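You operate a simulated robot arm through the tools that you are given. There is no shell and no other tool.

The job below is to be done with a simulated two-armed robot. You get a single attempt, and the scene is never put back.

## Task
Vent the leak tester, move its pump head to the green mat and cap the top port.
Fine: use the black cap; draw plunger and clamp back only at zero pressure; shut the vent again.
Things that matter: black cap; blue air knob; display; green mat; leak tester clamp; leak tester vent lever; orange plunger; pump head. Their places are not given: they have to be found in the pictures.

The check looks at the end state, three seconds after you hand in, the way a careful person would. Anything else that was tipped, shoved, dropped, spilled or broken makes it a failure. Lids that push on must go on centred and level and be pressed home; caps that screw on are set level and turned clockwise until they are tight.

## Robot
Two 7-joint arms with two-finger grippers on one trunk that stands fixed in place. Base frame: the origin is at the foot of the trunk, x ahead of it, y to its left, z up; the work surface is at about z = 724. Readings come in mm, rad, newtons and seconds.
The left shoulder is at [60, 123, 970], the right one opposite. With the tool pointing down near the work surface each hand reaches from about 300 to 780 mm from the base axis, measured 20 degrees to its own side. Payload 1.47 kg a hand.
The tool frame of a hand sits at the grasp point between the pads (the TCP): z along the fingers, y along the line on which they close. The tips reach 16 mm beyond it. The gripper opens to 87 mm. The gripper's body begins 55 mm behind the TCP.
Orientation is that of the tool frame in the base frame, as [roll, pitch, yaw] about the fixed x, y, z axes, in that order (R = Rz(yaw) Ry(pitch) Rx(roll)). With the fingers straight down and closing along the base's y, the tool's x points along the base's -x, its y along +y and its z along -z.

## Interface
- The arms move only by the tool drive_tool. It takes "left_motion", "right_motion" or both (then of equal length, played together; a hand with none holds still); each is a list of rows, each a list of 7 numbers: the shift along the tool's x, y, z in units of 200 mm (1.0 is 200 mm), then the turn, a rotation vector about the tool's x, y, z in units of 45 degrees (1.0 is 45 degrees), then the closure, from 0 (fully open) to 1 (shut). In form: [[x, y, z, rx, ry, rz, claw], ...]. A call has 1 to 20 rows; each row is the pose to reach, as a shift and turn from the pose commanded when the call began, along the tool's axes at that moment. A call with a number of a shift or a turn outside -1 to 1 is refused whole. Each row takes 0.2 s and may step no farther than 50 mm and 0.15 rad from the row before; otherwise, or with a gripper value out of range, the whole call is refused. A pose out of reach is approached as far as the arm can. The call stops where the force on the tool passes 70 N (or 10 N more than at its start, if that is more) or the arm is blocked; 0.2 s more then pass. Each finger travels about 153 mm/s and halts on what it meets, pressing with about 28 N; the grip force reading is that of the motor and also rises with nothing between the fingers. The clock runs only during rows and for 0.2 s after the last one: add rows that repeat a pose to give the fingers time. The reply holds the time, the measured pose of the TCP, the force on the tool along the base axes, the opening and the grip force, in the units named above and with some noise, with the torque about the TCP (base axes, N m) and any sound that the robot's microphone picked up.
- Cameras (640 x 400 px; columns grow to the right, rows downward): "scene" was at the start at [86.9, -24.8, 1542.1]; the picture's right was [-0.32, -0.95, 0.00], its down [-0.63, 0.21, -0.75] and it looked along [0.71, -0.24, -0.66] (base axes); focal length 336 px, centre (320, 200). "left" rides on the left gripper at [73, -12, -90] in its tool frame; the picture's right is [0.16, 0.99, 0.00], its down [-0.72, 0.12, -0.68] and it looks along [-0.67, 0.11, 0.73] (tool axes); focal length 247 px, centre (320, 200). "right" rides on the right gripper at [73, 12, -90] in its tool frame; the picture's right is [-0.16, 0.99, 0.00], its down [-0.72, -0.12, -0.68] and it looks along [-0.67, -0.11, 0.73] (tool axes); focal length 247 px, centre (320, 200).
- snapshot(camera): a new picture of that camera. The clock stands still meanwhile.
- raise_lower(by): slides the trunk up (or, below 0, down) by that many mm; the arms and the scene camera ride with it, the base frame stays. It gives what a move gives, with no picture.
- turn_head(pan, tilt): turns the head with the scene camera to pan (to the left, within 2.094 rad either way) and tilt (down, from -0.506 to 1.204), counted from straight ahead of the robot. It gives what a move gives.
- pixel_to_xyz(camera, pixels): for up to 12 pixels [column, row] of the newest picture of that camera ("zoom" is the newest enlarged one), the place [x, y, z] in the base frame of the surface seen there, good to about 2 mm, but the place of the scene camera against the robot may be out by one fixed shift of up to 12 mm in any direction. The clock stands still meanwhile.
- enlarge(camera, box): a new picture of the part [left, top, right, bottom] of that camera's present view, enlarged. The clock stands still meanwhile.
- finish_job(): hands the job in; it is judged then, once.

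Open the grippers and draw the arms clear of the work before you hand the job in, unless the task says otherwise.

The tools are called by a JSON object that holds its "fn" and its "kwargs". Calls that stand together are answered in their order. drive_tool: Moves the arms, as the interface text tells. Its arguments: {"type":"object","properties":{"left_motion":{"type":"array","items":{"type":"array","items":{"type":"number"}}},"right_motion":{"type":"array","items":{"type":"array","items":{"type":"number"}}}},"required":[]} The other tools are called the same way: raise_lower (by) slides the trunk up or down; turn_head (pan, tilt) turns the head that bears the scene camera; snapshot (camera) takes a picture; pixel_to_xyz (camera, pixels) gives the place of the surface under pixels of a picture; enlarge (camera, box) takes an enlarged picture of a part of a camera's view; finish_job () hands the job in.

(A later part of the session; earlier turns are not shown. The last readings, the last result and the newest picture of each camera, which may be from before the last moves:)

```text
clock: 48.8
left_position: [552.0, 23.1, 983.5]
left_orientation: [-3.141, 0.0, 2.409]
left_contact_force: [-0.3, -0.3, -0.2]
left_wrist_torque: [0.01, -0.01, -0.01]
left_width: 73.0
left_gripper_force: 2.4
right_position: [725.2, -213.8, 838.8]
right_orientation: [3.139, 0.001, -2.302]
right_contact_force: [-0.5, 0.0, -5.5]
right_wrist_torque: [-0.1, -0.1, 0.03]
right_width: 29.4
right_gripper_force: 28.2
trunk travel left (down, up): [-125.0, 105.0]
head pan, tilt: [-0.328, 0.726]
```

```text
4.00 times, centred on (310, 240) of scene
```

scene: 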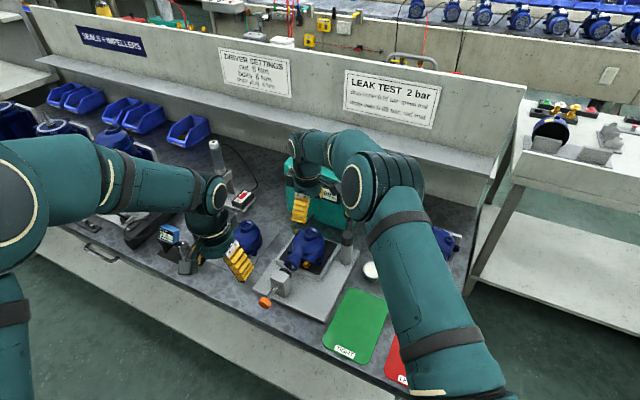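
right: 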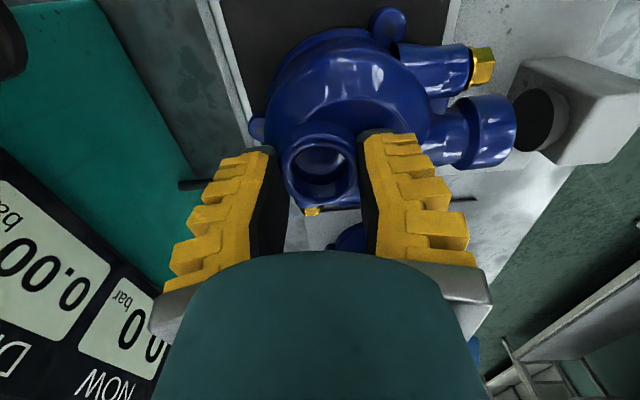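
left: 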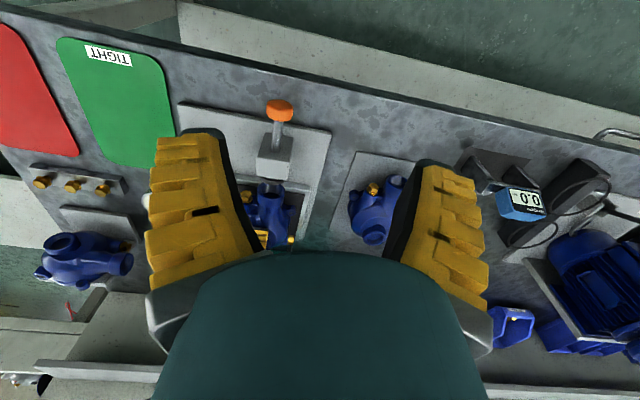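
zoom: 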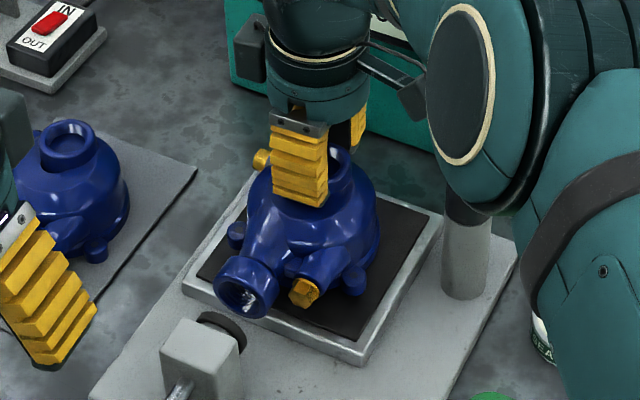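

Force shows ~5.5 N of load, but the grip width fell from 34.9 to 29.4 mm. I measure the rim height to see whether the pump rose with the hand or is slipping.

{"fn": "pixel_to_xyz", "kwargs": {"camera": "right", "pixels": [[320, 132], [292, 175], [352, 165], [325, 200], [280, 110], [350, 75], [490, 120], [500, 100], [390, 20], [256, 128]]}}

{"fn": "enlarge", "kwargs": {"camera": "right", "box": [220, 60, 420, 240]}}

```text
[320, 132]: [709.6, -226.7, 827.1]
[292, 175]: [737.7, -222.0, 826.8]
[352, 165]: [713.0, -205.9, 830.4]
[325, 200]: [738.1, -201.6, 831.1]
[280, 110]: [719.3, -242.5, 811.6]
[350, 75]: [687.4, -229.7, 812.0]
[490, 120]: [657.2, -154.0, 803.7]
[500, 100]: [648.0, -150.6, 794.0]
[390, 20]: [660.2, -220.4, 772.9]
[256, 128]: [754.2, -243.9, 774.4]
```

```text
2.22 times, centred on (320, 150) of right
```

zoom: 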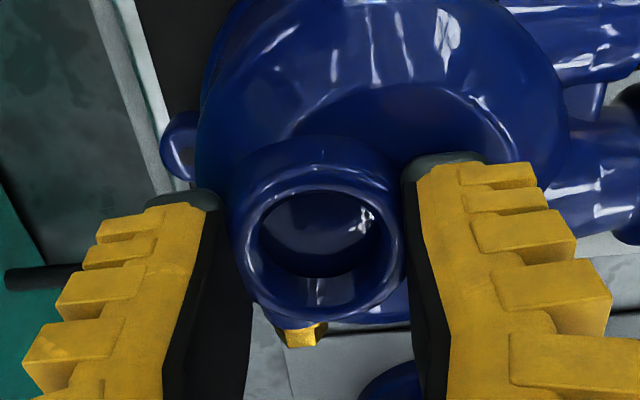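

The rim rose only ~7 mm while the hand rose 12, with slight roll, so the neck is slipping toward the fingertips. I set the pump back down in its nest and will re-grip better.

{"fn": "drive_tool", "kwargs": {"right_motion": [[0, 0, 0.03, 0, 0, 0, 1], [0, 0, 0.06, 0, 0, 0, 1], [0, 0, 0.065, 0, 0, 0, 1]]}}

{"fn": "drive_tool", "kwargs": {"right_motion": [[0, 0, 0, 0, 0, 0, 0.8], [0, 0, 0, 0, 0, 0, 0.6], [0, 0, 0, 0, 0, 0, 0.35], [0, 0, 0, 0, 0, 0, 0.2], [0, 0, -0.1, 0, 0, 0, 0.2], [0, 0, -0.25, 0, 0, 0, 0.2], [0, 0, -0.475, 0, 0, 0, 0.2]]}}

{"fn": "snapshot", "kwargs": {"camera": "right"}}

{"fn": "enlarge", "kwargs": {"camera": "scene", "box": [250, 190, 370, 290]}}

```text
clock: 49.6
left_position: [551.1, 24.5, 983.4]
left_orientation: [-3.141, 0.002, 2.407]
left_contact_force: [-0.3, 0.0, -0.4]
left_wrist_torque: [0.0, 0.0, 0.03]
left_width: 73.2
left_gripper_force: 2.2
right_position: [726.2, -217.0, 827.9]
right_orientation: [-3.135, 0.004, -2.306]
right_contact_force: [4.4, -1.7, 11.2]
right_wrist_torque: [-0.01, 0.02, 0.03]
right_width: 30.8
right_gripper_force: 27.8
trunk travel left (down, up): [-125.0, 105.0]
head pan, tilt: [-0.328, 0.726]
```

```text
clock: 51.2
left_position: [551.0, 24.8, 984.0]
left_orientation: [3.14, -0.001, 2.411]
left_contact_force: [0.6, 0.0, -0.3]
left_wrist_torque: [-0.02, 0.03, -0.01]
left_width: 73.1
left_gripper_force: 2.1
right_position: [725.4, -215.1, 921.4]
right_orientation: [3.141, -0.001, -2.301]
right_contact_force: [-0.8, 0.9, 0.0]
right_wrist_torque: [0.01, -0.02, 0.03]
right_width: 72.6
right_gripper_force: 2.8
trunk travel left (down, up): [-125.0, 105.0]
head pan, tilt: [-0.328, 0.726]
```

```text
taken
```

right: 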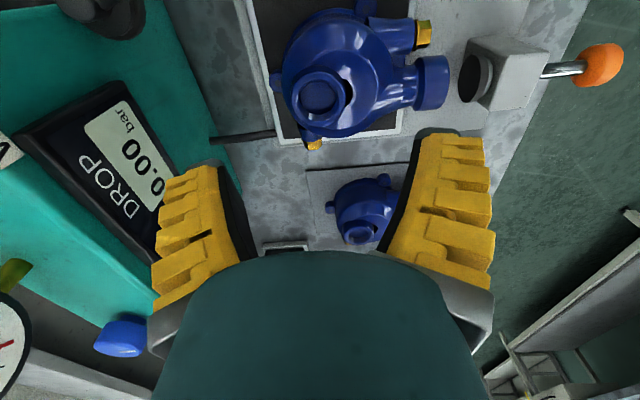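

```text
4.00 times, centred on (310, 240) of scene
```

zoom: 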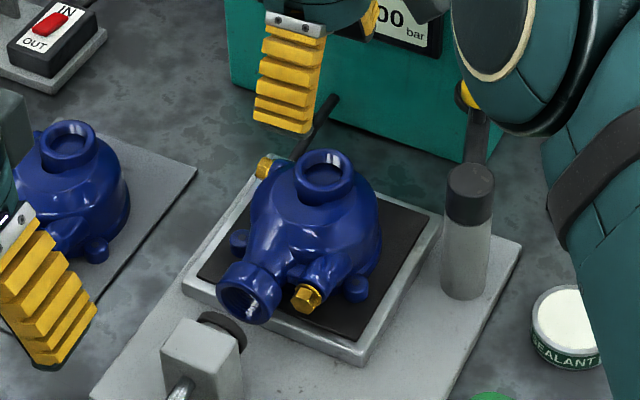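

The pump is seated again, port at (320,95). I sample heights around the neck to find where the fingertips can go lowest.

{"fn": "enlarge", "kwargs": {"camera": "right", "box": [260, 30, 420, 150]}}

{"fn": "pixel_to_xyz", "kwargs": {"camera": "zoom", "pixels": [[230, 230], [180, 190], [180, 150], [200, 120], [250, 90], [300, 90], [350, 110], [400, 160], [420, 200], [400, 250], [380, 290], [350, 310]]}}

```text
3.33 times, centred on (340, 90) of right
```

zoom: 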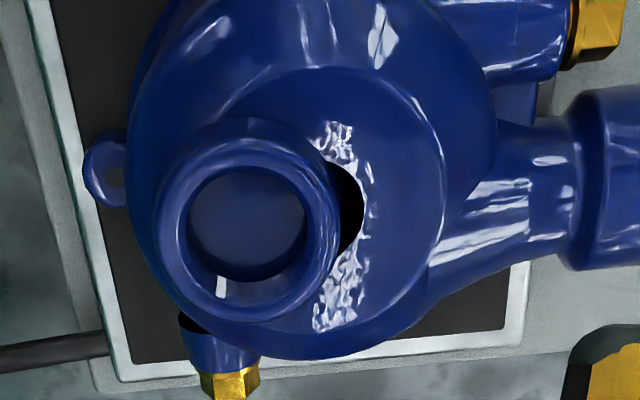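

```text
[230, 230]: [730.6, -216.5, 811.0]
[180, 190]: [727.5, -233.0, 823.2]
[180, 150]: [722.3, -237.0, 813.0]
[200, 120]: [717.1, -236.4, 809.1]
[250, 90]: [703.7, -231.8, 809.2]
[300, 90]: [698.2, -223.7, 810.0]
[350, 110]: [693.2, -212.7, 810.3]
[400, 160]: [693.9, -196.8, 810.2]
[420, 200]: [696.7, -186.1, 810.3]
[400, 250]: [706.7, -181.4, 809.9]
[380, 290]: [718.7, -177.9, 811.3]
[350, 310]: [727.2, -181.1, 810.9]
```

The shoulder is flat at z≈810 nearly all round, so ~11 mm of neck is available. The earlier grip had not settled (width was still creeping and tips pressed on the shoulder), so I re-grip slightly higher and let the fingers settle fully before lifting.

{"fn": "drive_tool", "kwargs": {"right_motion": [[0, 0, 0.15, 0, 0, 0, 0.3], [0, 0, 0.3, 0, 0, 0, 0.3], [0, 0, 0.4, 0, 0, 0, 0.35], [0, 0, 0.455, 0, 0, 0, 0.4], [0, 0, 0.466, 0, 0, 0, 0.4], [0, 0, 0.466, 0, 0, 0, 0.4]]}}

{"fn": "drive_tool", "kwargs": {"right_motion": [[0, 0, 0, 0, 0, 0, 0.6], [0, 0, 0, 0, 0, 0, 0.8], [0, 0, 0, 0, 0, 0, 1], [0, 0, 0, 0, 0, 0, 1], [0, 0, 0, 0, 0, 0, 1], [0, 0, 0, 0, 0, 0, 1], [0, 0, 0, 0, 0, 0, 1], [0, 0, 0, 0, 0, 0, 1], [0, 0, 0, 0, 0, 0, 1], [0, 0, 0, 0, 0, 0, 1]]}}

{"fn": "snapshot", "kwargs": {"camera": "right"}}

```text
clock: 52.6
left_position: [551.1, 23.7, 983.2]
left_orientation: [3.141, 0.0, 2.407]
left_contact_force: [0.3, 0.0, 0.2]
left_wrist_torque: [0.03, 0.01, 0.02]
left_width: 73.1
left_gripper_force: 2.1
right_position: [725.4, -215.2, 826.1]
right_orientation: [3.141, -0.001, -2.304]
right_contact_force: [-0.7, -0.3, -0.3]
right_wrist_torque: [0.02, 0.03, 0.04]
right_width: 57.6
right_gripper_force: 4.0
trunk travel left (down, up): [-125.0, 105.0]
head pan, tilt: [-0.328, 0.726]
```

```text
clock: 54.8
left_position: [551.7, 22.2, 984.7]
left_orientation: [3.141, -0.001, 2.408]
left_contact_force: [-1.0, 0.0, -0.3]
left_wrist_torque: [0.01, 0.03, -0.02]
left_width: 73.0
left_gripper_force: 2.3
right_position: [726.0, -216.8, 827.2]
right_orientation: [-3.139, 0.001, -2.303]
right_contact_force: [7.3, -5.5, 7.1]
right_wrist_torque: [-0.14, 0.0, -0.07]
right_width: 34.9
right_gripper_force: 27.3
trunk travel left (down, up): [-125.0, 105.0]
head pan, tilt: [-0.328, 0.726]
```

```text
taken
```

right: 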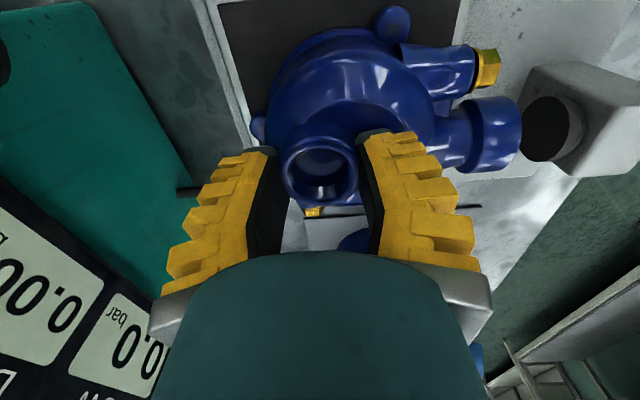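

The closing pushes the tool +9 N along +u and +7 N up, so the neck centre is a few mm further +u than my TCP. I reopen, shift ~3 mm that way and ~2 mm up, and close again.

{"fn": "drive_tool", "kwargs": {"right_motion": [[0, 0, 0, 0, 0, 0, 0.7], [0, -0.008, -0.005, 0, 0, 0, 0.5], [0, -0.016, -0.012, 0, 0, 0, 0.45], [0, -0.016, -0.012, 0, 0, 0, 0.6], [0, -0.016, -0.012, 0, 0, 0, 0.8], [0, -0.016, -0.012, 0, 0, 0, 1], [0, -0.016, -0.012, 0, 0, 0, 1], [0, -0.016, -0.012, 0, 0, 0, 1], [0, -0.016, -0.012, 0, 0, 0, 1]]}}

```text
clock: 56.8
left_position: [550.9, 25.5, 983.7]
left_orientation: [3.141, 0.001, 2.409]
left_contact_force: [-0.7, -0.2, -0.5]
left_wrist_torque: [-0.02, 0.0, 0.01]
left_width: 73.2
left_gripper_force: 2.8
right_position: [725.9, -216.0, 829.3]
right_orientation: [3.141, 0.001, -2.301]
right_contact_force: [-15.5, 9.8, 0.5]
right_wrist_torque: [-0.18, 0.37, -0.11]
right_width: 33.3
right_gripper_force: 27.2
trunk travel left (down, up): [-125.0, 105.0]
head pan, tilt: [-0.328, 0.726]
```

Now the side force is -18 N along u (overshoot), but the vertical force vanished. I shift back ~2 mm and re-close.

{"fn": "drive_tool", "kwargs": {"right_motion": [[0, 0, 0, 0, 0, 0, 0.7], [0, 0.01, 0, 0, 0, 0, 0.5], [0, 0.01, 0, 0, 0, 0, 0.6], [0, 0.01, 0, 0, 0, 0, 0.8], [0, 0.01, 0, 0, 0, 0, 1], [0, 0.01, 0, 0, 0, 0, 1], [0, 0.01, 0, 0, 0, 0, 1], [0, 0.01, 0, 0, 0, 0, 1]]}}

```text
clock: 58.6
left_position: [550.7, 23.9, 984.4]
left_orientation: [-3.14, 0.0, 2.409]
left_contact_force: [0.2, -0.3, -0.5]
left_wrist_torque: [-0.02, 0.01, -0.01]
left_width: 73.0
left_gripper_force: 2.0
right_position: [726.4, -215.4, 831.8]
right_orientation: [-3.139, 0.002, -2.305]
right_contact_force: [-2.7, 0.7, 15.5]
right_wrist_torque: [-0.06, 0.17, -0.11]
right_width: 32.1
right_gripper_force: 28.3
trunk travel left (down, up): [-125.0, 105.0]
head pan, tilt: [-0.328, 0.726]
```

Side force is now ~0, but +15 N vertical shows the fingertips ride up the rounded lip. I reopen, go ~4 mm lower (tips just at the shoulder) with this centring, and close again.

{"fn": "drive_tool", "kwargs": {"right_motion": [[0, 0, 0, 0, 0, 0, 0.7], [0, 0, 0.01, 0, 0, 0, 0.5], [0, 0, 0.02, 0, 0, 0, 0.45], [0, 0, 0.02, 0, 0, 0, 0.45]]}}

{"fn": "drive_tool", "kwargs": {"right_motion": [[0, 0, 0, 0, 0, 0, 0.6], [0, 0, 0, 0, 0, 0, 0.8], [0, 0, 0, 0, 0, 0, 1], [0, 0, 0, 0, 0, 0, 1], [0, 0, 0, 0, 0, 0, 1], [0, 0, 0, 0, 0, 0, 1]]}}

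{"fn": "enlarge", "kwargs": {"camera": "scene", "box": [270, 190, 350, 270]}}

```text
clock: 59.6
left_position: [550.2, 25.0, 983.6]
left_orientation: [3.141, -0.001, 2.408]
left_contact_force: [0.8, 0.2, -0.1]
left_wrist_torque: [0.0, 0.04, 0.02]
left_width: 73.0
left_gripper_force: 2.8
right_position: [725.9, -217.2, 827.4]
right_orientation: [3.14, 0.001, -2.303]
right_contact_force: [0.5, -0.4, 0.6]
right_wrist_torque: [0.01, -0.01, -0.01]
right_width: 53.3
right_gripper_force: 3.8
trunk travel left (down, up): [-125.0, 105.0]
head pan, tilt: [-0.328, 0.726]
```

```text
clock: 61.0
left_position: [551.5, 24.4, 982.9]
left_orientation: [-3.14, 0.0, 2.409]
left_contact_force: [-0.3, 0.4, -0.2]
left_wrist_torque: [0.0, -0.03, 0.0]
left_width: 73.1
left_gripper_force: 2.2
right_position: [725.2, -215.0, 825.6]
right_orientation: [3.142, 0.0, -2.302]
right_contact_force: [-2.0, 0.8, 2.4]
right_wrist_torque: [-0.14, 0.24, -0.07]
right_width: 34.2
right_gripper_force: 27.7
trunk travel left (down, up): [-125.0, 105.0]
head pan, tilt: [-0.328, 0.726]
```

```text
5.00 times, centred on (310, 230) of scene
```

zoom: 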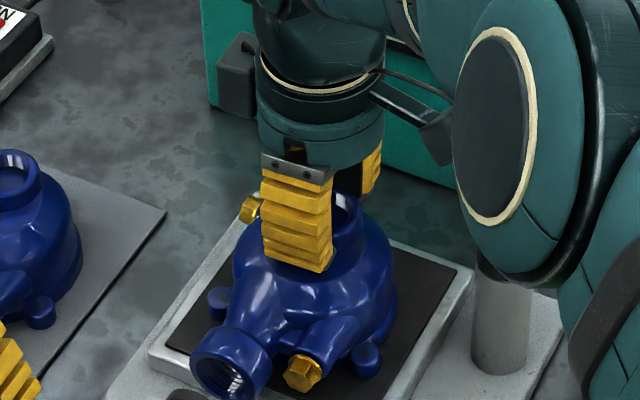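

Forces are now balanced (≤2.5 N) at TCP z 825.6, width 34.2. I lift slowly by 10 mm.

{"fn": "drive_tool", "kwargs": {"right_motion": [[0, 0, -0.01, 0, 0, 0, 1], [0, 0, -0.02, 0, 0, 0, 1], [0, 0, -0.03, 0, 0, 0, 1], [0, 0, -0.04, 0, 0, 0, 1], [0, 0, -0.05, 0, 0, 0, 1], [0, 0, -0.05, 0, 0, 0, 1]]}}

{"fn": "snapshot", "kwargs": {"camera": "right"}}

{"fn": "pixel_to_xyz", "kwargs": {"camera": "right", "pixels": [[320, 132], [292, 175], [352, 165], [325, 200], [280, 110], [350, 75], [490, 120], [500, 100]]}}

{"fn": "enlarge", "kwargs": {"camera": "scene", "box": [270, 190, 350, 270]}}

```text
clock: 62.4
left_position: [552.7, 24.8, 983.9]
left_orientation: [-3.141, 0.0, 2.41]
left_contact_force: [0.1, -0.3, 0.5]
left_wrist_torque: [0.02, 0.0, 0.02]
left_width: 73.1
left_gripper_force: 2.8
right_position: [726.2, -216.2, 836.2]
right_orientation: [3.141, 0.0, -2.306]
right_contact_force: [-0.4, 1.0, -5.7]
right_wrist_torque: [-0.13, -0.11, -0.04]
right_width: 31.4
right_gripper_force: 27.8
trunk travel left (down, up): [-125.0, 105.0]
head pan, tilt: [-0.328, 0.726]
```

```text
taken
```

right: 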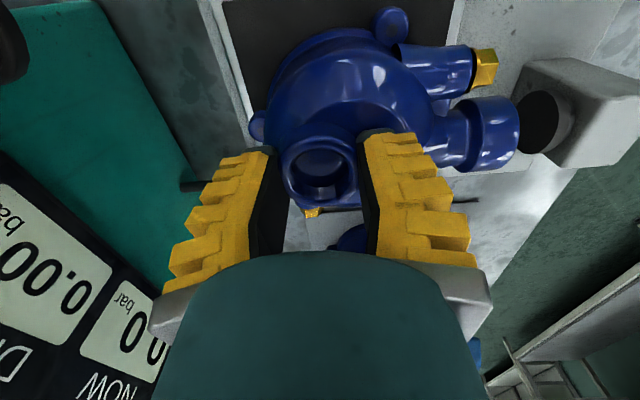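

```text
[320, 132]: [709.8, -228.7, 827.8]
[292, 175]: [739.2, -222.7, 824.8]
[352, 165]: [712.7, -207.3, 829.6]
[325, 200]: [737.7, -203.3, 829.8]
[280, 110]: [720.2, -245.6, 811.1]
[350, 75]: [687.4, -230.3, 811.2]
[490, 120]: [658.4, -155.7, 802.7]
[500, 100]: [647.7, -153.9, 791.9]
```

```text
5.00 times, centred on (310, 230) of scene
```

zoom: 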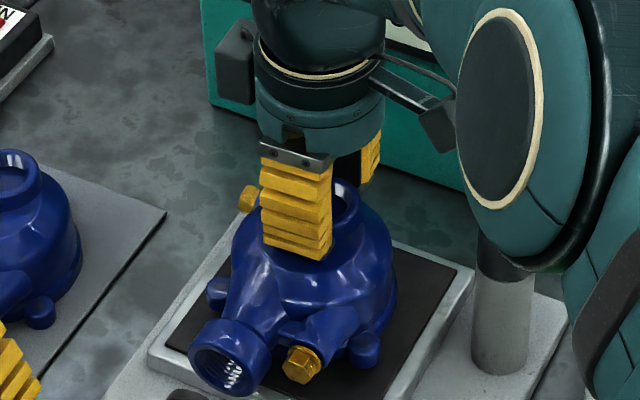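

The neck side rose ~6 mm while the nose (flange top z≈803) has not yet risen, so it is tilting slightly nose-down. I lift 6 mm more to see if the nose follows or the grip slips.

{"fn": "drive_tool", "kwargs": {"right_motion": [[0, 0, -0.01, 0, 0, 0, 1], [0, 0, -0.02, 0, 0, 0, 1], [0, 0, -0.03, 0, 0, 0, 1], [0, 0, -0.03, 0, 0, 0, 1]]}}

{"fn": "snapshot", "kwargs": {"camera": "right"}}

{"fn": "pixel_to_xyz", "kwargs": {"camera": "right", "pixels": [[320, 132], [292, 175], [352, 165], [325, 200], [280, 110], [350, 75], [490, 120], [390, 20]]}}

{"fn": "enlarge", "kwargs": {"camera": "scene", "box": [270, 190, 350, 270]}}

```text
clock: 63.4
left_position: [552.5, 25.1, 984.0]
left_orientation: [3.142, -0.001, 2.408]
left_contact_force: [-0.2, 0.6, -0.3]
left_wrist_torque: [-0.01, 0.0, 0.01]
left_width: 73.5
left_gripper_force: 2.7
right_position: [725.4, -215.4, 842.3]
right_orientation: [3.141, -0.001, -2.303]
right_contact_force: [0.2, 0.8, -6.4]
right_wrist_torque: [-0.1, -0.06, 0.01]
right_width: 31.2
right_gripper_force: 27.6
trunk travel left (down, up): [-125.0, 105.0]
head pan, tilt: [-0.328, 0.726]
```

```text
taken
```

right: 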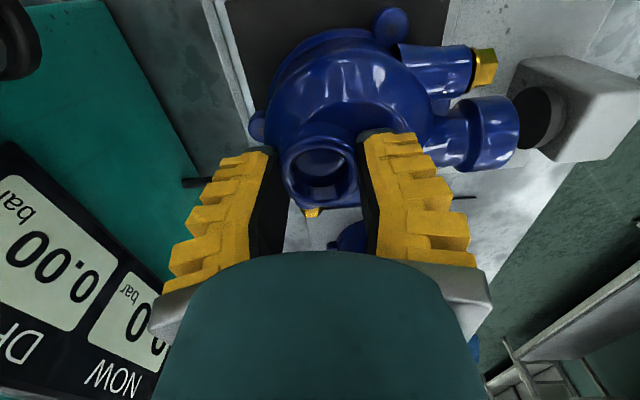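

```text
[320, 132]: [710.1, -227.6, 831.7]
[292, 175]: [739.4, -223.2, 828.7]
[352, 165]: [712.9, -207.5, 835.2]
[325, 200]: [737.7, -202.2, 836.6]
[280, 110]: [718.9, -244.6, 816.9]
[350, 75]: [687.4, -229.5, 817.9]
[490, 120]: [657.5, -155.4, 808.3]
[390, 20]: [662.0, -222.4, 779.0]
```

```text
5.00 times, centred on (310, 230) of scene
```

zoom: 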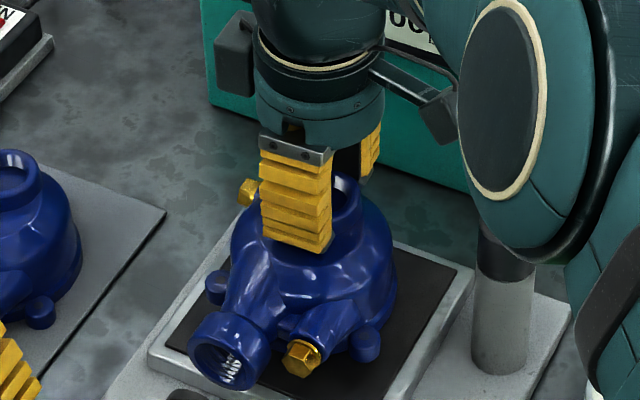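

Now everything rose together by 6 mm (rim 833, shoulder 817, nose 808) with width steady at 31.2 mm and ~6 N load: the grip is stable. I continue lifting gently by 100 mm.

{"fn": "drive_tool", "kwargs": {"right_motion": [[0, 0, -0.03, 0, 0, 0, 1], [0, 0, -0.07, 0, 0, 0, 1], [0, 0, -0.12, 0, 0, 0, 1], [0, 0, -0.17, 0, 0, 0, 1], [0, 0, -0.22, 0, 0, 0, 1], [0, 0, -0.27, 0, 0, 0, 1], [0, 0, -0.32, 0, 0, 0, 1], [0, 0, -0.37, 0, 0, 0, 1], [0, 0, -0.42, 0, 0, 0, 1], [0, 0, -0.47, 0, 0, 0, 1], [0, 0, -0.5, 0, 0, 0, 1], [0, 0, -0.5, 0, 0, 0, 1]]}}

{"fn": "snapshot", "kwargs": {"camera": "right"}}

{"fn": "snapshot", "kwargs": {"camera": "scene"}}

{"fn": "snapshot", "kwargs": {"camera": "left"}}

```text
clock: 66.0
left_position: [552.0, 24.4, 984.0]
left_orientation: [3.141, 0.001, 2.409]
left_contact_force: [-0.5, -0.1, 0.2]
left_wrist_torque: [0.02, 0.01, -0.02]
left_width: 72.9
left_gripper_force: 2.6
right_position: [725.7, -216.7, 941.0]
right_orientation: [-3.142, 0.001, -2.303]
right_contact_force: [0.2, -0.1, -5.7]
right_wrist_torque: [-0.14, -0.11, 0.0]
right_width: 30.5
right_gripper_force: 27.9
trunk travel left (down, up): [-125.0, 105.0]
head pan, tilt: [-0.328, 0.726]
```

```text
taken
```

right: 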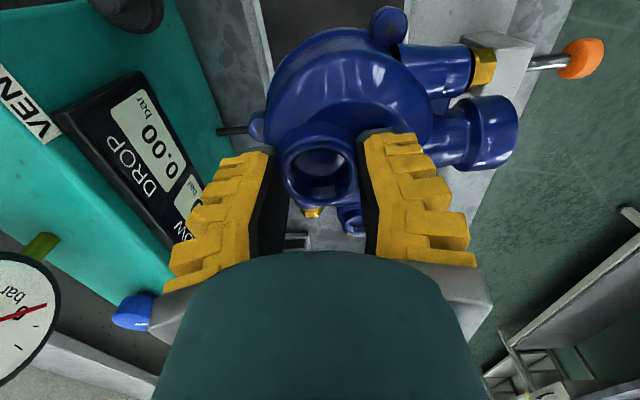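

```text
taken
```

scene: 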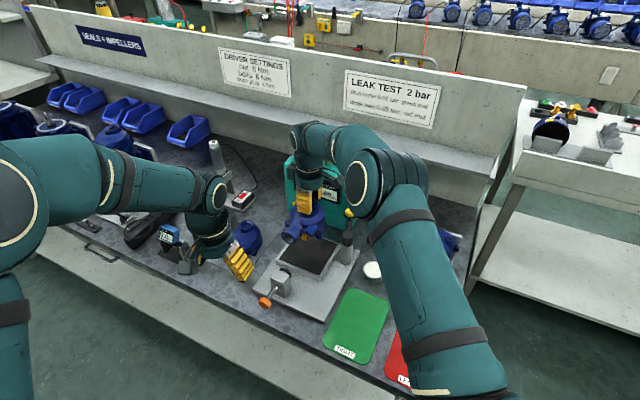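

```text
taken
```

left: 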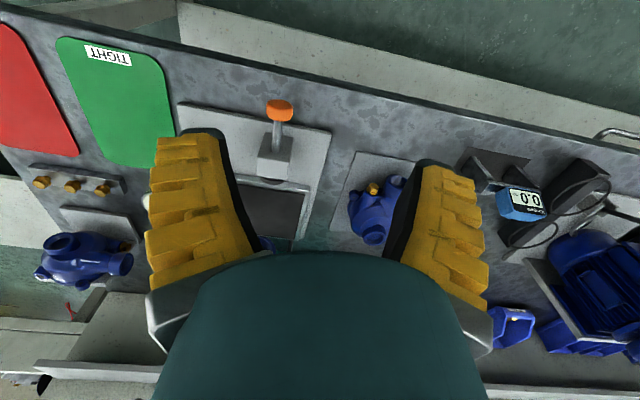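

The pump is lifted cleanly and holding (width 30.5). I measure the green mat's edges from the left camera to choose the landing spot.

{"fn": "pixel_to_xyz", "kwargs": {"camera": "left", "pixels": [[60, 50], [70, 80], [90, 120], [103, 150], [70, 40], [150, 58], [165, 90], [172, 120], [118, 160], [148, 165], [110, 100], [100, 150]]}}

{"fn": "enlarge", "kwargs": {"camera": "left", "box": [20, 20, 220, 180]}}

```text
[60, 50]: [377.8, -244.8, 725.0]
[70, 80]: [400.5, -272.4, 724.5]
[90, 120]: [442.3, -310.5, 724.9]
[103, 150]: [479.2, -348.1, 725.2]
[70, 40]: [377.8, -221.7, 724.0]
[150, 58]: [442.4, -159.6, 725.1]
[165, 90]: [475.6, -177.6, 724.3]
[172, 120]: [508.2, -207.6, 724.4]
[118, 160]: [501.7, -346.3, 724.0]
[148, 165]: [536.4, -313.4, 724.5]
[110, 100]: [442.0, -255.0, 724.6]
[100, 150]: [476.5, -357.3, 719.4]
```

```text
2.50 times, centred on (120, 100) of left
```

zoom: 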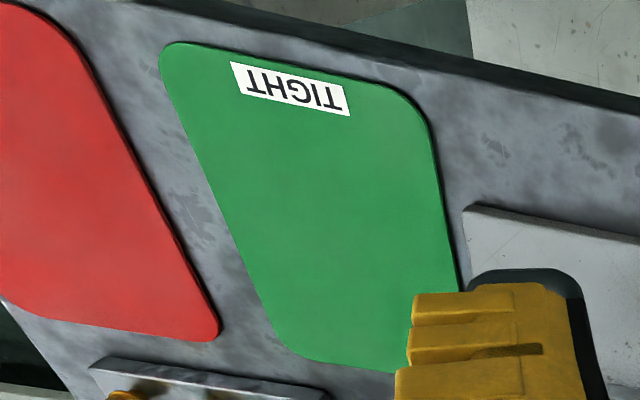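

The mat spans about u 427–610, v 62–187 (rotated axes), centred near (469,-254). I first move the left hand out of the way.

{"fn": "drive_tool", "kwargs": {"left_motion": [[0.1, 0.08, -0.05, 0, 0, 0, 0.2], [0.2, 0.16, -0.1, 0, 0, 0, 0.2], [0.3, 0.24, -0.15, 0, 0, 0, 0.2], [0.4, 0.32, -0.2, 0, 0, 0, 0.2], [0.5, 0.41, -0.25, 0, 0, 0, 0.2]]}}

{"fn": "drive_tool", "kwargs": {"right_motion": [[0.01, 0.02, -0.03, 0, 0, 0, 1], [0.03, 0.06, -0.06, 0, 0, 0, 1], [0.06, 0.11, -0.09, 0, 0, 0, 1], [0.1, 0.165, -0.1, 0, 0, 0, 1], [0.145, 0.22, -0.1, 0, 0, 0, 1], [0.195, 0.275, -0.1, 0, 0, 0, 1], [0.25, 0.33, -0.1, 0, 0, 0, 1], [0.31, 0.385, -0.1, 0, 0, 0, 1], [0.37, 0.435, -0.1, 0, 0, 0, 1], [0.435, 0.48, -0.1, 0, 0, 0, 1], [0.5, 0.52, -0.1, 0, 0, 0, 1], [0.565, 0.56, -0.1, 0, 0, 0, 1], [0.63, 0.595, -0.1, 0, 0, 0, 1], [0.7, 0.625, -0.1, 0, 0, 0, 1], [0.77, 0.65, -0.1, 0, 0, 0, 1], [0.835, 0.67, -0.1, 0, 0, 0, 1], [0.895, 0.685, -0.1, 0, 0, 0, 1], [0.945, 0.695, -0.1, 0, 0, 0, 1], [0.98, 0.699, -0.1, 0, 0, 0, 1], [0.992, 0.699, -0.1, 0, 0, 0, 1]]}}

{"fn": "snapshot", "kwargs": {"camera": "right"}}

{"fn": "snapshot", "kwargs": {"camera": "scene"}}

{"fn": "snapshot", "kwargs": {"camera": "left"}}

```text
clock: 67.2
left_position: [532.8, 153.1, 1033.2]
left_orientation: [3.142, 0.0, 2.408]
left_contact_force: [0.4, -0.4, -0.4]
left_wrist_torque: [0.0, -0.01, 0.02]
left_width: 73.3
left_gripper_force: 2.3
right_position: [725.6, -216.6, 941.5]
right_orientation: [3.141, 0.0, -2.301]
right_contact_force: [-0.5, -0.3, -5.1]
right_wrist_torque: [-0.12, -0.11, 0.0]
right_width: 30.2
right_gripper_force: 27.9
trunk travel left (down, up): [-125.0, 105.0]
head pan, tilt: [-0.328, 0.726]
```

```text
clock: 71.4
left_position: [532.5, 151.2, 1034.2]
left_orientation: [-3.141, -0.001, 2.408]
left_contact_force: [0.2, -0.3, -0.8]
left_wrist_torque: [0.0, -0.03, 0.04]
left_width: 73.2
left_gripper_force: 2.7
right_position: [490.2, -269.4, 961.1]
right_orientation: [3.141, 0.0, -2.303]
right_contact_force: [-0.6, -0.5, -5.1]
right_wrist_torque: [-0.12, -0.09, 0.01]
right_width: 29.7
right_gripper_force: 28.6
trunk travel left (down, up): [-125.0, 105.0]
head pan, tilt: [-0.328, 0.726]
```

```text
taken
```

right: 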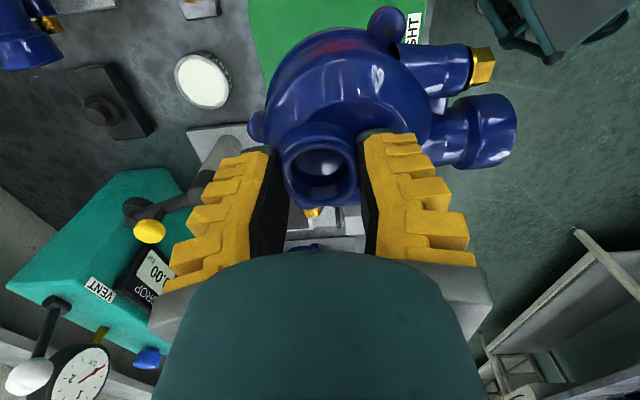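

```text
taken
```

scene: 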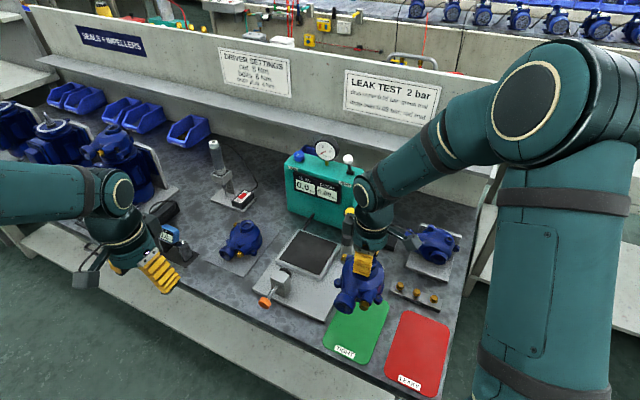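

```text
taken
```

left: 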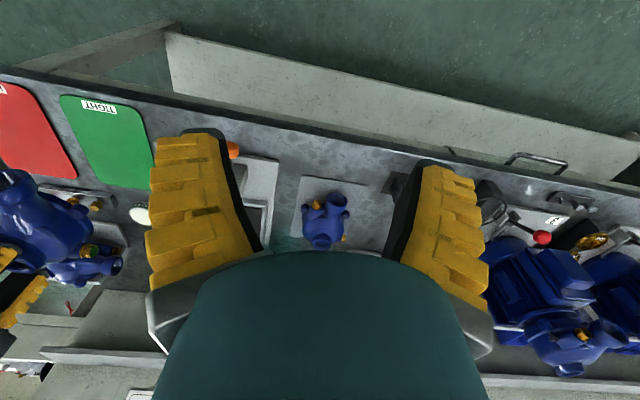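

The pump is over the mat and still held. I measure the rim height, nest pad height and mat to compute the drop.

{"fn": "pixel_to_xyz", "kwargs": {"camera": "right", "pixels": [[320, 132], [292, 175], [352, 165], [325, 200], [280, 110], [350, 75], [490, 120], [262, 50], [415, 40]]}}

{"fn": "pixel_to_xyz", "kwargs": {"camera": "scene", "pixels": [[310, 250], [300, 258], [325, 262], [345, 330], [370, 345]]}}

{"fn": "enlarge", "kwargs": {"camera": "scene", "box": [300, 230, 420, 370]}}

```text
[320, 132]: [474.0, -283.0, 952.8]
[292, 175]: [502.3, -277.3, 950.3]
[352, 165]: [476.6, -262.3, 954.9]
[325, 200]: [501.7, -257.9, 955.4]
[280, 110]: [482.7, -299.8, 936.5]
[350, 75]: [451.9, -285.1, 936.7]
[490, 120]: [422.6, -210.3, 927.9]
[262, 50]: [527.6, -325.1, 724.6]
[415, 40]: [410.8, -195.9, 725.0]
```

```text
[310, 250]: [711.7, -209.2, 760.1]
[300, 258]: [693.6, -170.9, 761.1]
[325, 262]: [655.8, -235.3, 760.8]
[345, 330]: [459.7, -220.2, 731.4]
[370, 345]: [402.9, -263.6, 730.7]
```

```text
2.86 times, centred on (360, 300) of scene
```

zoom: 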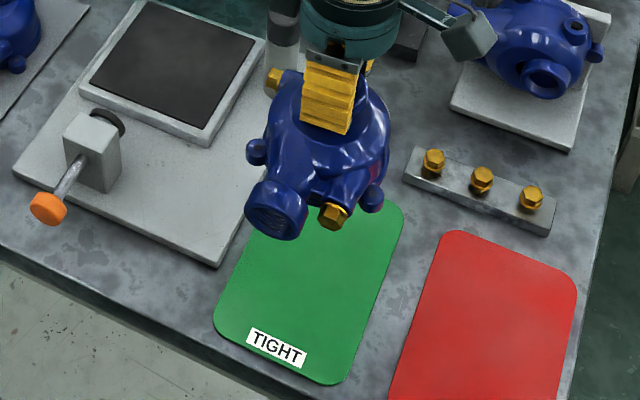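

The pump is nearly level (shoulder 936.6, nose 927.9) and needs about 155 mm of drop to the mat. I lower 148 mm, then will go slower.

{"fn": "drive_tool", "kwargs": {"right_motion": [[0, 0, 0.03, 0, 0, 0, 1], [0, 0, 0.08, 0, 0, 0, 1], [0, 0, 0.14, 0, 0, 0, 1], [0, 0, 0.2, 0, 0, 0, 1], [0, 0, 0.26, 0, 0, 0, 1], [0, 0, 0.32, 0, 0, 0, 1], [0, 0, 0.38, 0, 0, 0, 1], [0, 0, 0.44, 0, 0, 0, 1], [0, 0, 0.5, 0, 0, 0, 1], [0, 0, 0.56, 0, 0, 0, 1], [0, 0, 0.62, 0, 0, 0, 1], [0, 0, 0.67, 0, 0, 0, 1], [0, 0, 0.71, 0, 0, 0, 1], [0, 0, 0.74, 0, 0, 0, 1], [0, 0, 0.74, 0, 0, 0, 1]]}}

{"fn": "snapshot", "kwargs": {"camera": "right"}}

{"fn": "enlarge", "kwargs": {"camera": "scene", "box": [300, 250, 420, 390]}}

```text
clock: 74.6
left_position: [531.7, 151.6, 1034.1]
left_orientation: [3.141, -0.001, 2.409]
left_contact_force: [-0.3, -0.1, 0.2]
left_wrist_torque: [-0.03, -0.01, 0.01]
left_width: 72.8
left_gripper_force: 2.3
right_position: [489.3, -270.5, 813.5]
right_orientation: [-3.141, 0.001, -2.303]
right_contact_force: [0.0, 0.2, -5.6]
right_wrist_torque: [-0.09, -0.12, 0.01]
right_width: 29.0
right_gripper_force: 27.9
trunk travel left (down, up): [-125.0, 105.0]
head pan, tilt: [-0.328, 0.726]
```

```text
taken
```

right: 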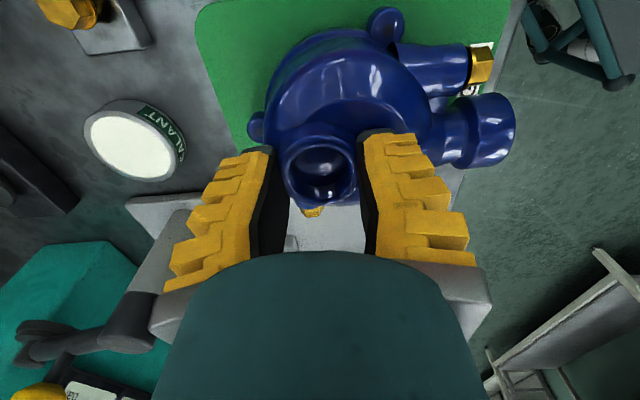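

```text
2.86 times, centred on (360, 320) of scene
```

zoom: 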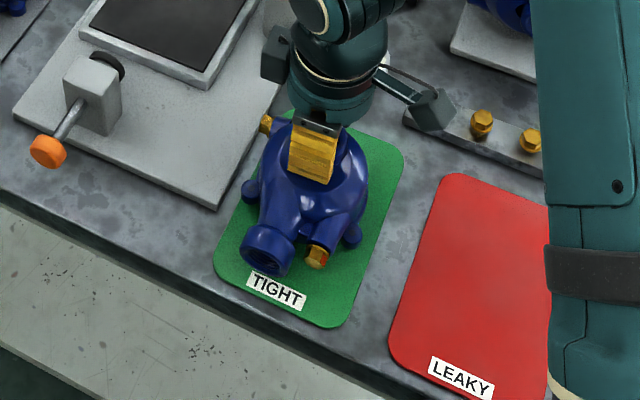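

The pump hangs about 6–8 mm above the mat. I check its outline against the mat edges before the last lowering.

{"fn": "pixel_to_xyz", "kwargs": {"camera": "right", "pixels": [[257, 126], [240, 140], [200, 40], [385, 20], [480, 110], [320, 132], [325, 200], [312, 212], [350, 75], [430, 5]]}}

{"fn": "pixel_to_xyz", "kwargs": {"camera": "zoom", "pixels": [[250, 190], [236, 200], [350, 236], [368, 240], [265, 122], [262, 250], [316, 256], [395, 150]]}}

```text
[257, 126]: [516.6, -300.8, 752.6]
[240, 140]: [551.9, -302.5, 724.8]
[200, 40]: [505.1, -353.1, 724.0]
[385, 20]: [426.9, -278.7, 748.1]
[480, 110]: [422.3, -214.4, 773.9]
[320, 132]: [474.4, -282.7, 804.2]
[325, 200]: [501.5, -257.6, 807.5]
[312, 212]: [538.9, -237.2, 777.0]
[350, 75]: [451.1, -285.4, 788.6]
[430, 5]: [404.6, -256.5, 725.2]
```

```text
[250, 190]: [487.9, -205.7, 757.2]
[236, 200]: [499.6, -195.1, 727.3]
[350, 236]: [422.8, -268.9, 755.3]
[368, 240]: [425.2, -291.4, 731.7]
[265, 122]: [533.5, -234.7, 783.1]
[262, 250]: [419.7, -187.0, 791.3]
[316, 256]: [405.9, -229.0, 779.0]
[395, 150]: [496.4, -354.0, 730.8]
```

Outline spans v≈70–186 and u≈440–592, inside the mat (62–187, 427–610); a 4 mm nudge toward -v centres it. I lower the last ~8 mm in small steps.

{"fn": "drive_tool", "kwargs": {"right_motion": [[0.01, 0, 0, 0, 0, 0, 1], [0.02, 0, 0.01, 0, 0, 0, 1], [0.02, 0, 0.02, 0, 0, 0, 1], [0.02, 0, 0.028, 0, 0, 0, 1], [0.02, 0, 0.034, 0, 0, 0, 1], [0.02, 0, 0.04, 0, 0, 0, 1]]}}

{"fn": "snapshot", "kwargs": {"camera": "right"}}

{"fn": "pixel_to_xyz", "kwargs": {"camera": "right", "pixels": [[280, 110], [350, 75], [490, 120], [400, 100]]}}

```text
clock: 76.0
left_position: [532.8, 152.6, 1034.0]
left_orientation: [-3.141, 0.0, 2.409]
left_contact_force: [-0.3, -0.3, 0.1]
left_wrist_torque: [-0.03, 0.02, -0.02]
left_width: 73.3
left_gripper_force: 2.6
right_position: [486.4, -272.4, 805.3]
right_orientation: [-3.141, -0.001, -2.303]
right_contact_force: [-0.1, 0.3, -5.4]
right_wrist_torque: [-0.09, -0.12, -0.03]
right_width: 29.0
right_gripper_force: 28.0
trunk travel left (down, up): [-125.0, 105.0]
head pan, tilt: [-0.328, 0.726]
```

```text
taken
```

right: 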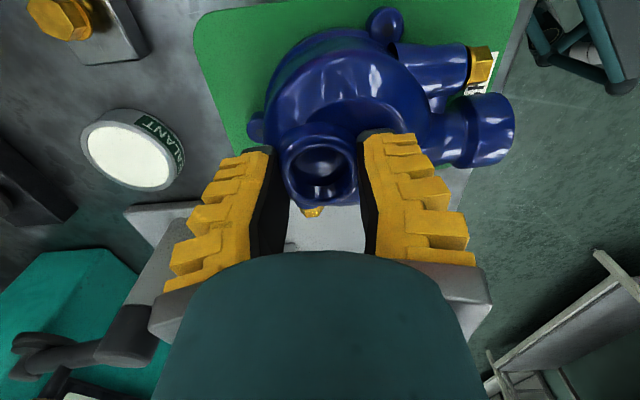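

```text
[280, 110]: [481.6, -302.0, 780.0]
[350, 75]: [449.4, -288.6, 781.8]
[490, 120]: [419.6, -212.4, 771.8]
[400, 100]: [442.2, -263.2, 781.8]
```

Still -5.4 N (hanging). I continue down in 0.8 mm steps until the load transfers.

{"fn": "drive_tool", "kwargs": {"right_motion": [[0, 0, 0.004, 0, 0, 0, 1], [0, 0, 0.008, 0, 0, 0, 1], [0, 0, 0.012, 0, 0, 0, 1], [0, 0, 0.016, 0, 0, 0, 1]]}}

```text
clock: 77.0
left_position: [531.8, 151.8, 1033.9]
left_orientation: [3.141, 0.0, 2.409]
left_contact_force: [0.4, 1.1, 0.0]
left_wrist_torque: [-0.01, 0.0, -0.04]
left_width: 73.1
left_gripper_force: 2.9
right_position: [487.7, -272.9, 802.5]
right_orientation: [-3.141, 0.001, -2.304]
right_contact_force: [0.0, 0.5, -5.6]
right_wrist_torque: [-0.11, -0.11, 0.01]
right_width: 28.7
right_gripper_force: 28.0
trunk travel left (down, up): [-125.0, 105.0]
head pan, tilt: [-0.328, 0.726]
```

Still hanging. Another 4 mm in small steps.

{"fn": "drive_tool", "kwargs": {"right_motion": [[0, 0, 0.005, 0, 0, 0, 1], [0, 0, 0.01, 0, 0, 0, 1], [0, 0, 0.015, 0, 0, 0, 1], [0, 0, 0.02, 0, 0, 0, 1]]}}

{"fn": "snapshot", "kwargs": {"camera": "right"}}

{"fn": "pixel_to_xyz", "kwargs": {"camera": "right", "pixels": [[280, 110], [350, 75], [490, 120], [400, 100]]}}

{"fn": "enlarge", "kwargs": {"camera": "scene", "box": [310, 260, 410, 360]}}

```text
clock: 78.0
left_position: [532.4, 151.3, 1033.5]
left_orientation: [-3.141, 0.001, 2.409]
left_contact_force: [-0.5, 0.0, 1.0]
left_wrist_torque: [0.03, -0.01, -0.05]
left_width: 73.1
left_gripper_force: 2.3
right_position: [486.6, -272.2, 798.5]
right_orientation: [3.141, 0.0, -2.306]
right_contact_force: [3.5, -1.1, 4.1]
right_wrist_torque: [0.04, 0.2, -0.01]
right_width: 31.2
right_gripper_force: 28.3
trunk travel left (down, up): [-125.0, 105.0]
head pan, tilt: [-0.328, 0.726]
```

```text
taken
```

right: 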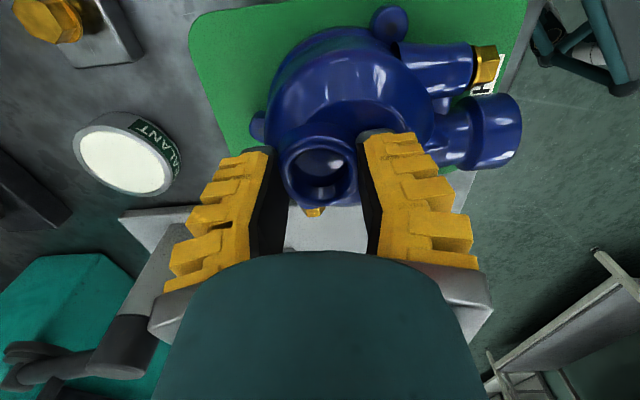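

```text
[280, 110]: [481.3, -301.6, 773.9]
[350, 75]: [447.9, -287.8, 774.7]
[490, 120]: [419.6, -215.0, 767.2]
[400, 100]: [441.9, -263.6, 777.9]
```

```text
4.00 times, centred on (360, 310) of scene
```

zoom: 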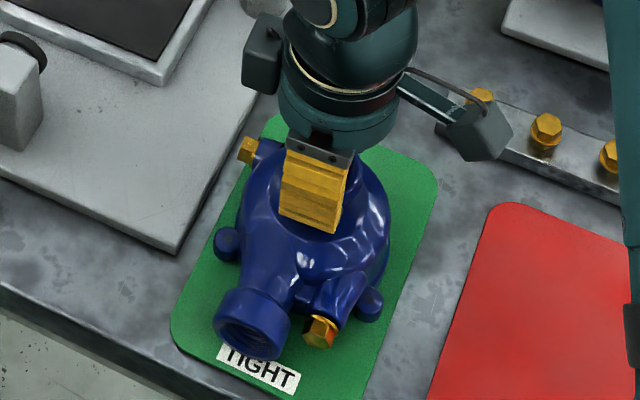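

Load transferred (Fz now +4 N), so the pump stands on the mat. I open the fingers gently and rise.

{"fn": "drive_tool", "kwargs": {"right_motion": [[0, 0, 0, 0, 0, 0, 0.85], [0, 0, 0, 0, 0, 0, 0.7], [0, 0, 0, 0, 0, 0, 0.5], [0, 0, 0, 0, 0, 0, 0.3], [0, 0, 0, 0, 0, 0, 0.3], [0, 0, -0.08, 0, 0, 0, 0.3], [0, 0, -0.2, 0, 0, 0, 0.3], [0, 0, -0.4, 0, 0, 0, 0.3], [0, 0, -0.6, 0, 0, 0, 0.3]]}}

{"fn": "snapshot", "kwargs": {"camera": "right"}}

{"fn": "snapshot", "kwargs": {"camera": "scene"}}

{"fn": "enlarge", "kwargs": {"camera": "scene", "box": [310, 260, 410, 360]}}

```text
clock: 80.0
left_position: [531.7, 152.6, 1033.0]
left_orientation: [3.141, 0.001, 2.41]
left_contact_force: [-0.4, 0.4, -0.7]
left_wrist_torque: [0.03, -0.03, -0.04]
left_width: 73.0
left_gripper_force: 2.5
right_position: [486.4, -274.6, 918.1]
right_orientation: [3.141, 0.0, -2.305]
right_contact_force: [0.1, 0.5, -0.4]
right_wrist_torque: [0.0, 0.01, -0.05]
right_width: 65.4
right_gripper_force: 3.4
trunk travel left (down, up): [-125.0, 105.0]
head pan, tilt: [-0.328, 0.726]
```

```text
taken
```

right: 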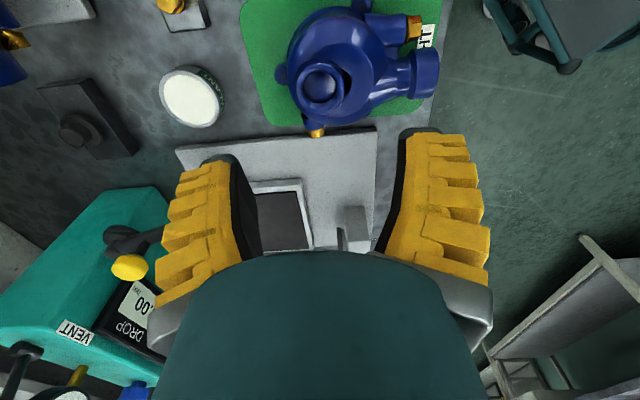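

```text
taken
```

scene: 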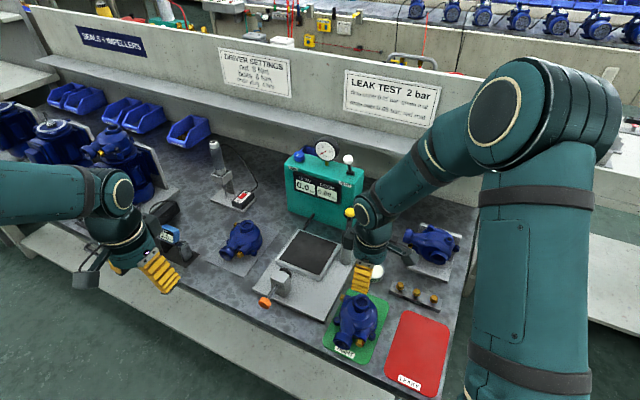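

```text
4.00 times, centred on (360, 310) of scene
```

zoom: 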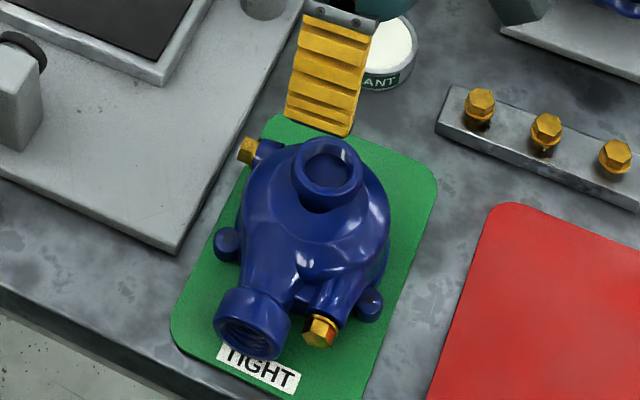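

The pump stands upright on the green mat and the top port faces up. Next is the black cap at (697,-434); I check the neighbouring objects' heights around it first.

{"fn": "pixel_to_xyz", "kwargs": {"camera": "scene", "pixels": [[432, 240], [410, 238], [445, 232], [420, 230], [350, 213], [357, 206], [460, 245]]}}

{"fn": "pixel_to_xyz", "kwargs": {"camera": "right", "pixels": [[75, 130], [68, 118], [85, 145], [110, 150], [60, 95], [323, 87], [305, 82], [341, 82], [323, 70], [323, 103], [350, 80], [420, 75]]}}

```text
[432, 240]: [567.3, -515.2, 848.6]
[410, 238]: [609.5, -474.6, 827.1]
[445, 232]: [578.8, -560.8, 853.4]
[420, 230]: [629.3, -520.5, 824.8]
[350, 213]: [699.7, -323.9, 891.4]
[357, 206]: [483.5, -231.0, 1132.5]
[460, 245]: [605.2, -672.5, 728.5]
```

```text
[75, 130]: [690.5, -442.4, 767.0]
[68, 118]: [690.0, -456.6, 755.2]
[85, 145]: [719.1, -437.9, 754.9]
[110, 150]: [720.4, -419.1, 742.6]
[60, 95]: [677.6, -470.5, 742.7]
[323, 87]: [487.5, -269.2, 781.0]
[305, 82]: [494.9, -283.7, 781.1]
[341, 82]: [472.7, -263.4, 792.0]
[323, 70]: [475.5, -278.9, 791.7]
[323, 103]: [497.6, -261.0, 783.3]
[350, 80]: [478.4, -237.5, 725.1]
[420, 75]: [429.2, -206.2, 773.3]
```

The neighbouring pump reaches z≈853 near (610,-475), so I'll use the other yaw where the wrist camera faces toward the robot side. I turn the wrist back while moving over toward the cap.

{"fn": "drive_tool", "kwargs": {"right_motion": [[-0.01, -0.105, 0, 0, 0, 0.167, 0.3], [-0.02, -0.21, 0, 0, 0, 0.333, 0.3], [-0.03, -0.315, 0, 0, 0, 0.5, 0.3], [-0.04, -0.42, 0, 0, 0, 0.667, 0.3], [-0.05, -0.525, 0, 0, 0, 0.833, 0.3], [-0.06, -0.63, 0, 0, 0, 1.0, 0.3]]}}

{"fn": "drive_tool", "kwargs": {"right_motion": [[-0.08, -0.067, 0, 0, 0, 0.167, 0.3], [-0.16, -0.133, 0, 0, 0, 0.333, 0.3], [-0.245, -0.2, 0, 0, 0, 0.5, 0.3], [-0.33, -0.267, 0, 0, 0, 0.667, 0.3], [-0.41, -0.333, 0, 0, 0, 0.833, 0.3], [-0.49, -0.4, 0, 0, 0, 1.0, 0.3]]}}

{"fn": "snapshot", "kwargs": {"camera": "right"}}

{"fn": "snapshot", "kwargs": {"camera": "scene"}}

```text
clock: 81.4
left_position: [531.3, 150.7, 1034.3]
left_orientation: [-3.141, 0.0, 2.409]
left_contact_force: [-0.3, -0.2, -0.8]
left_wrist_torque: [-0.01, 0.0, -0.04]
left_width: 73.1
left_gripper_force: 2.6
right_position: [588.8, -348.5, 918.1]
right_orientation: [3.141, 0.001, -3.092]
right_contact_force: [-0.2, -0.3, 0.6]
right_wrist_torque: [0.0, -0.03, 0.02]
right_width: 65.2
right_gripper_force: 3.4
trunk travel left (down, up): [-125.0, 105.0]
head pan, tilt: [-0.328, 0.726]
```

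```text
clock: 82.8
left_position: [532.3, 152.2, 1033.8]
left_orientation: [3.14, -0.002, 2.409]
left_contact_force: [0.8, -0.2, -0.4]
left_wrist_torque: [0.03, -0.01, -0.02]
left_width: 72.9
left_gripper_force: 2.2
right_position: [691.2, -423.4, 917.7]
right_orientation: [-3.141, 0.0, 2.408]
right_contact_force: [-0.7, -0.1, 0.1]
right_wrist_torque: [0.03, 0.0, -0.04]
right_width: 65.5
right_gripper_force: 3.0
trunk travel left (down, up): [-125.0, 105.0]
head pan, tilt: [-0.328, 0.726]
```

```text
taken
```

right: 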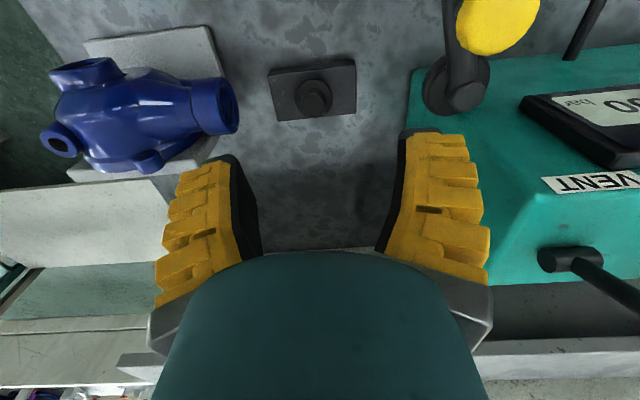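

```text
taken
```

scene: 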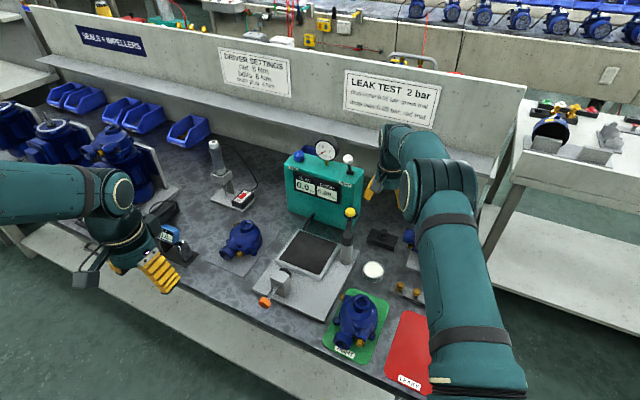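

The cap is at (314,97), well framed. I measure its knob, flange and block.

{"fn": "enlarge", "kwargs": {"camera": "right", "box": [250, 40, 380, 140]}}

{"fn": "pixel_to_xyz", "kwargs": {"camera": "right", "pixels": [[316, 100], [316, 93], [316, 107], [306, 100], [326, 100], [297, 97], [332, 97], [312, 80], [318, 115], [280, 90], [345, 90]]}}

```text
4.00 times, centred on (315, 90) of right
```

zoom: 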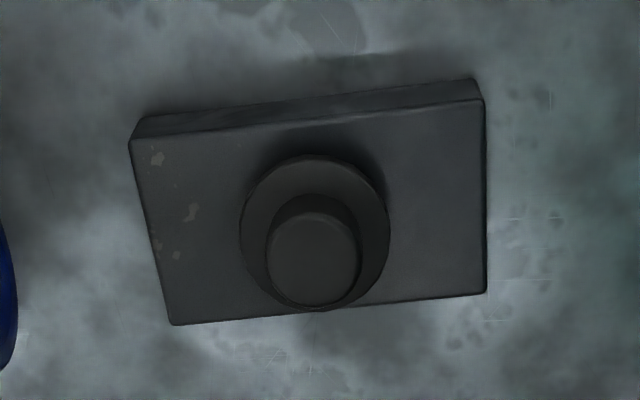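

```text
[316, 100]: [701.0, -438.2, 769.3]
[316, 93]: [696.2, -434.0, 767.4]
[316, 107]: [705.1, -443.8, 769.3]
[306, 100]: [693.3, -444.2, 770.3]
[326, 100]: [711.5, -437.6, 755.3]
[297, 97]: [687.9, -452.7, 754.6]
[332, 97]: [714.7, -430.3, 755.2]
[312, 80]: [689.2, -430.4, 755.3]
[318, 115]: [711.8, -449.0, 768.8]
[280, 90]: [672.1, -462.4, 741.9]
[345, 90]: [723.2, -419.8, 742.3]
```

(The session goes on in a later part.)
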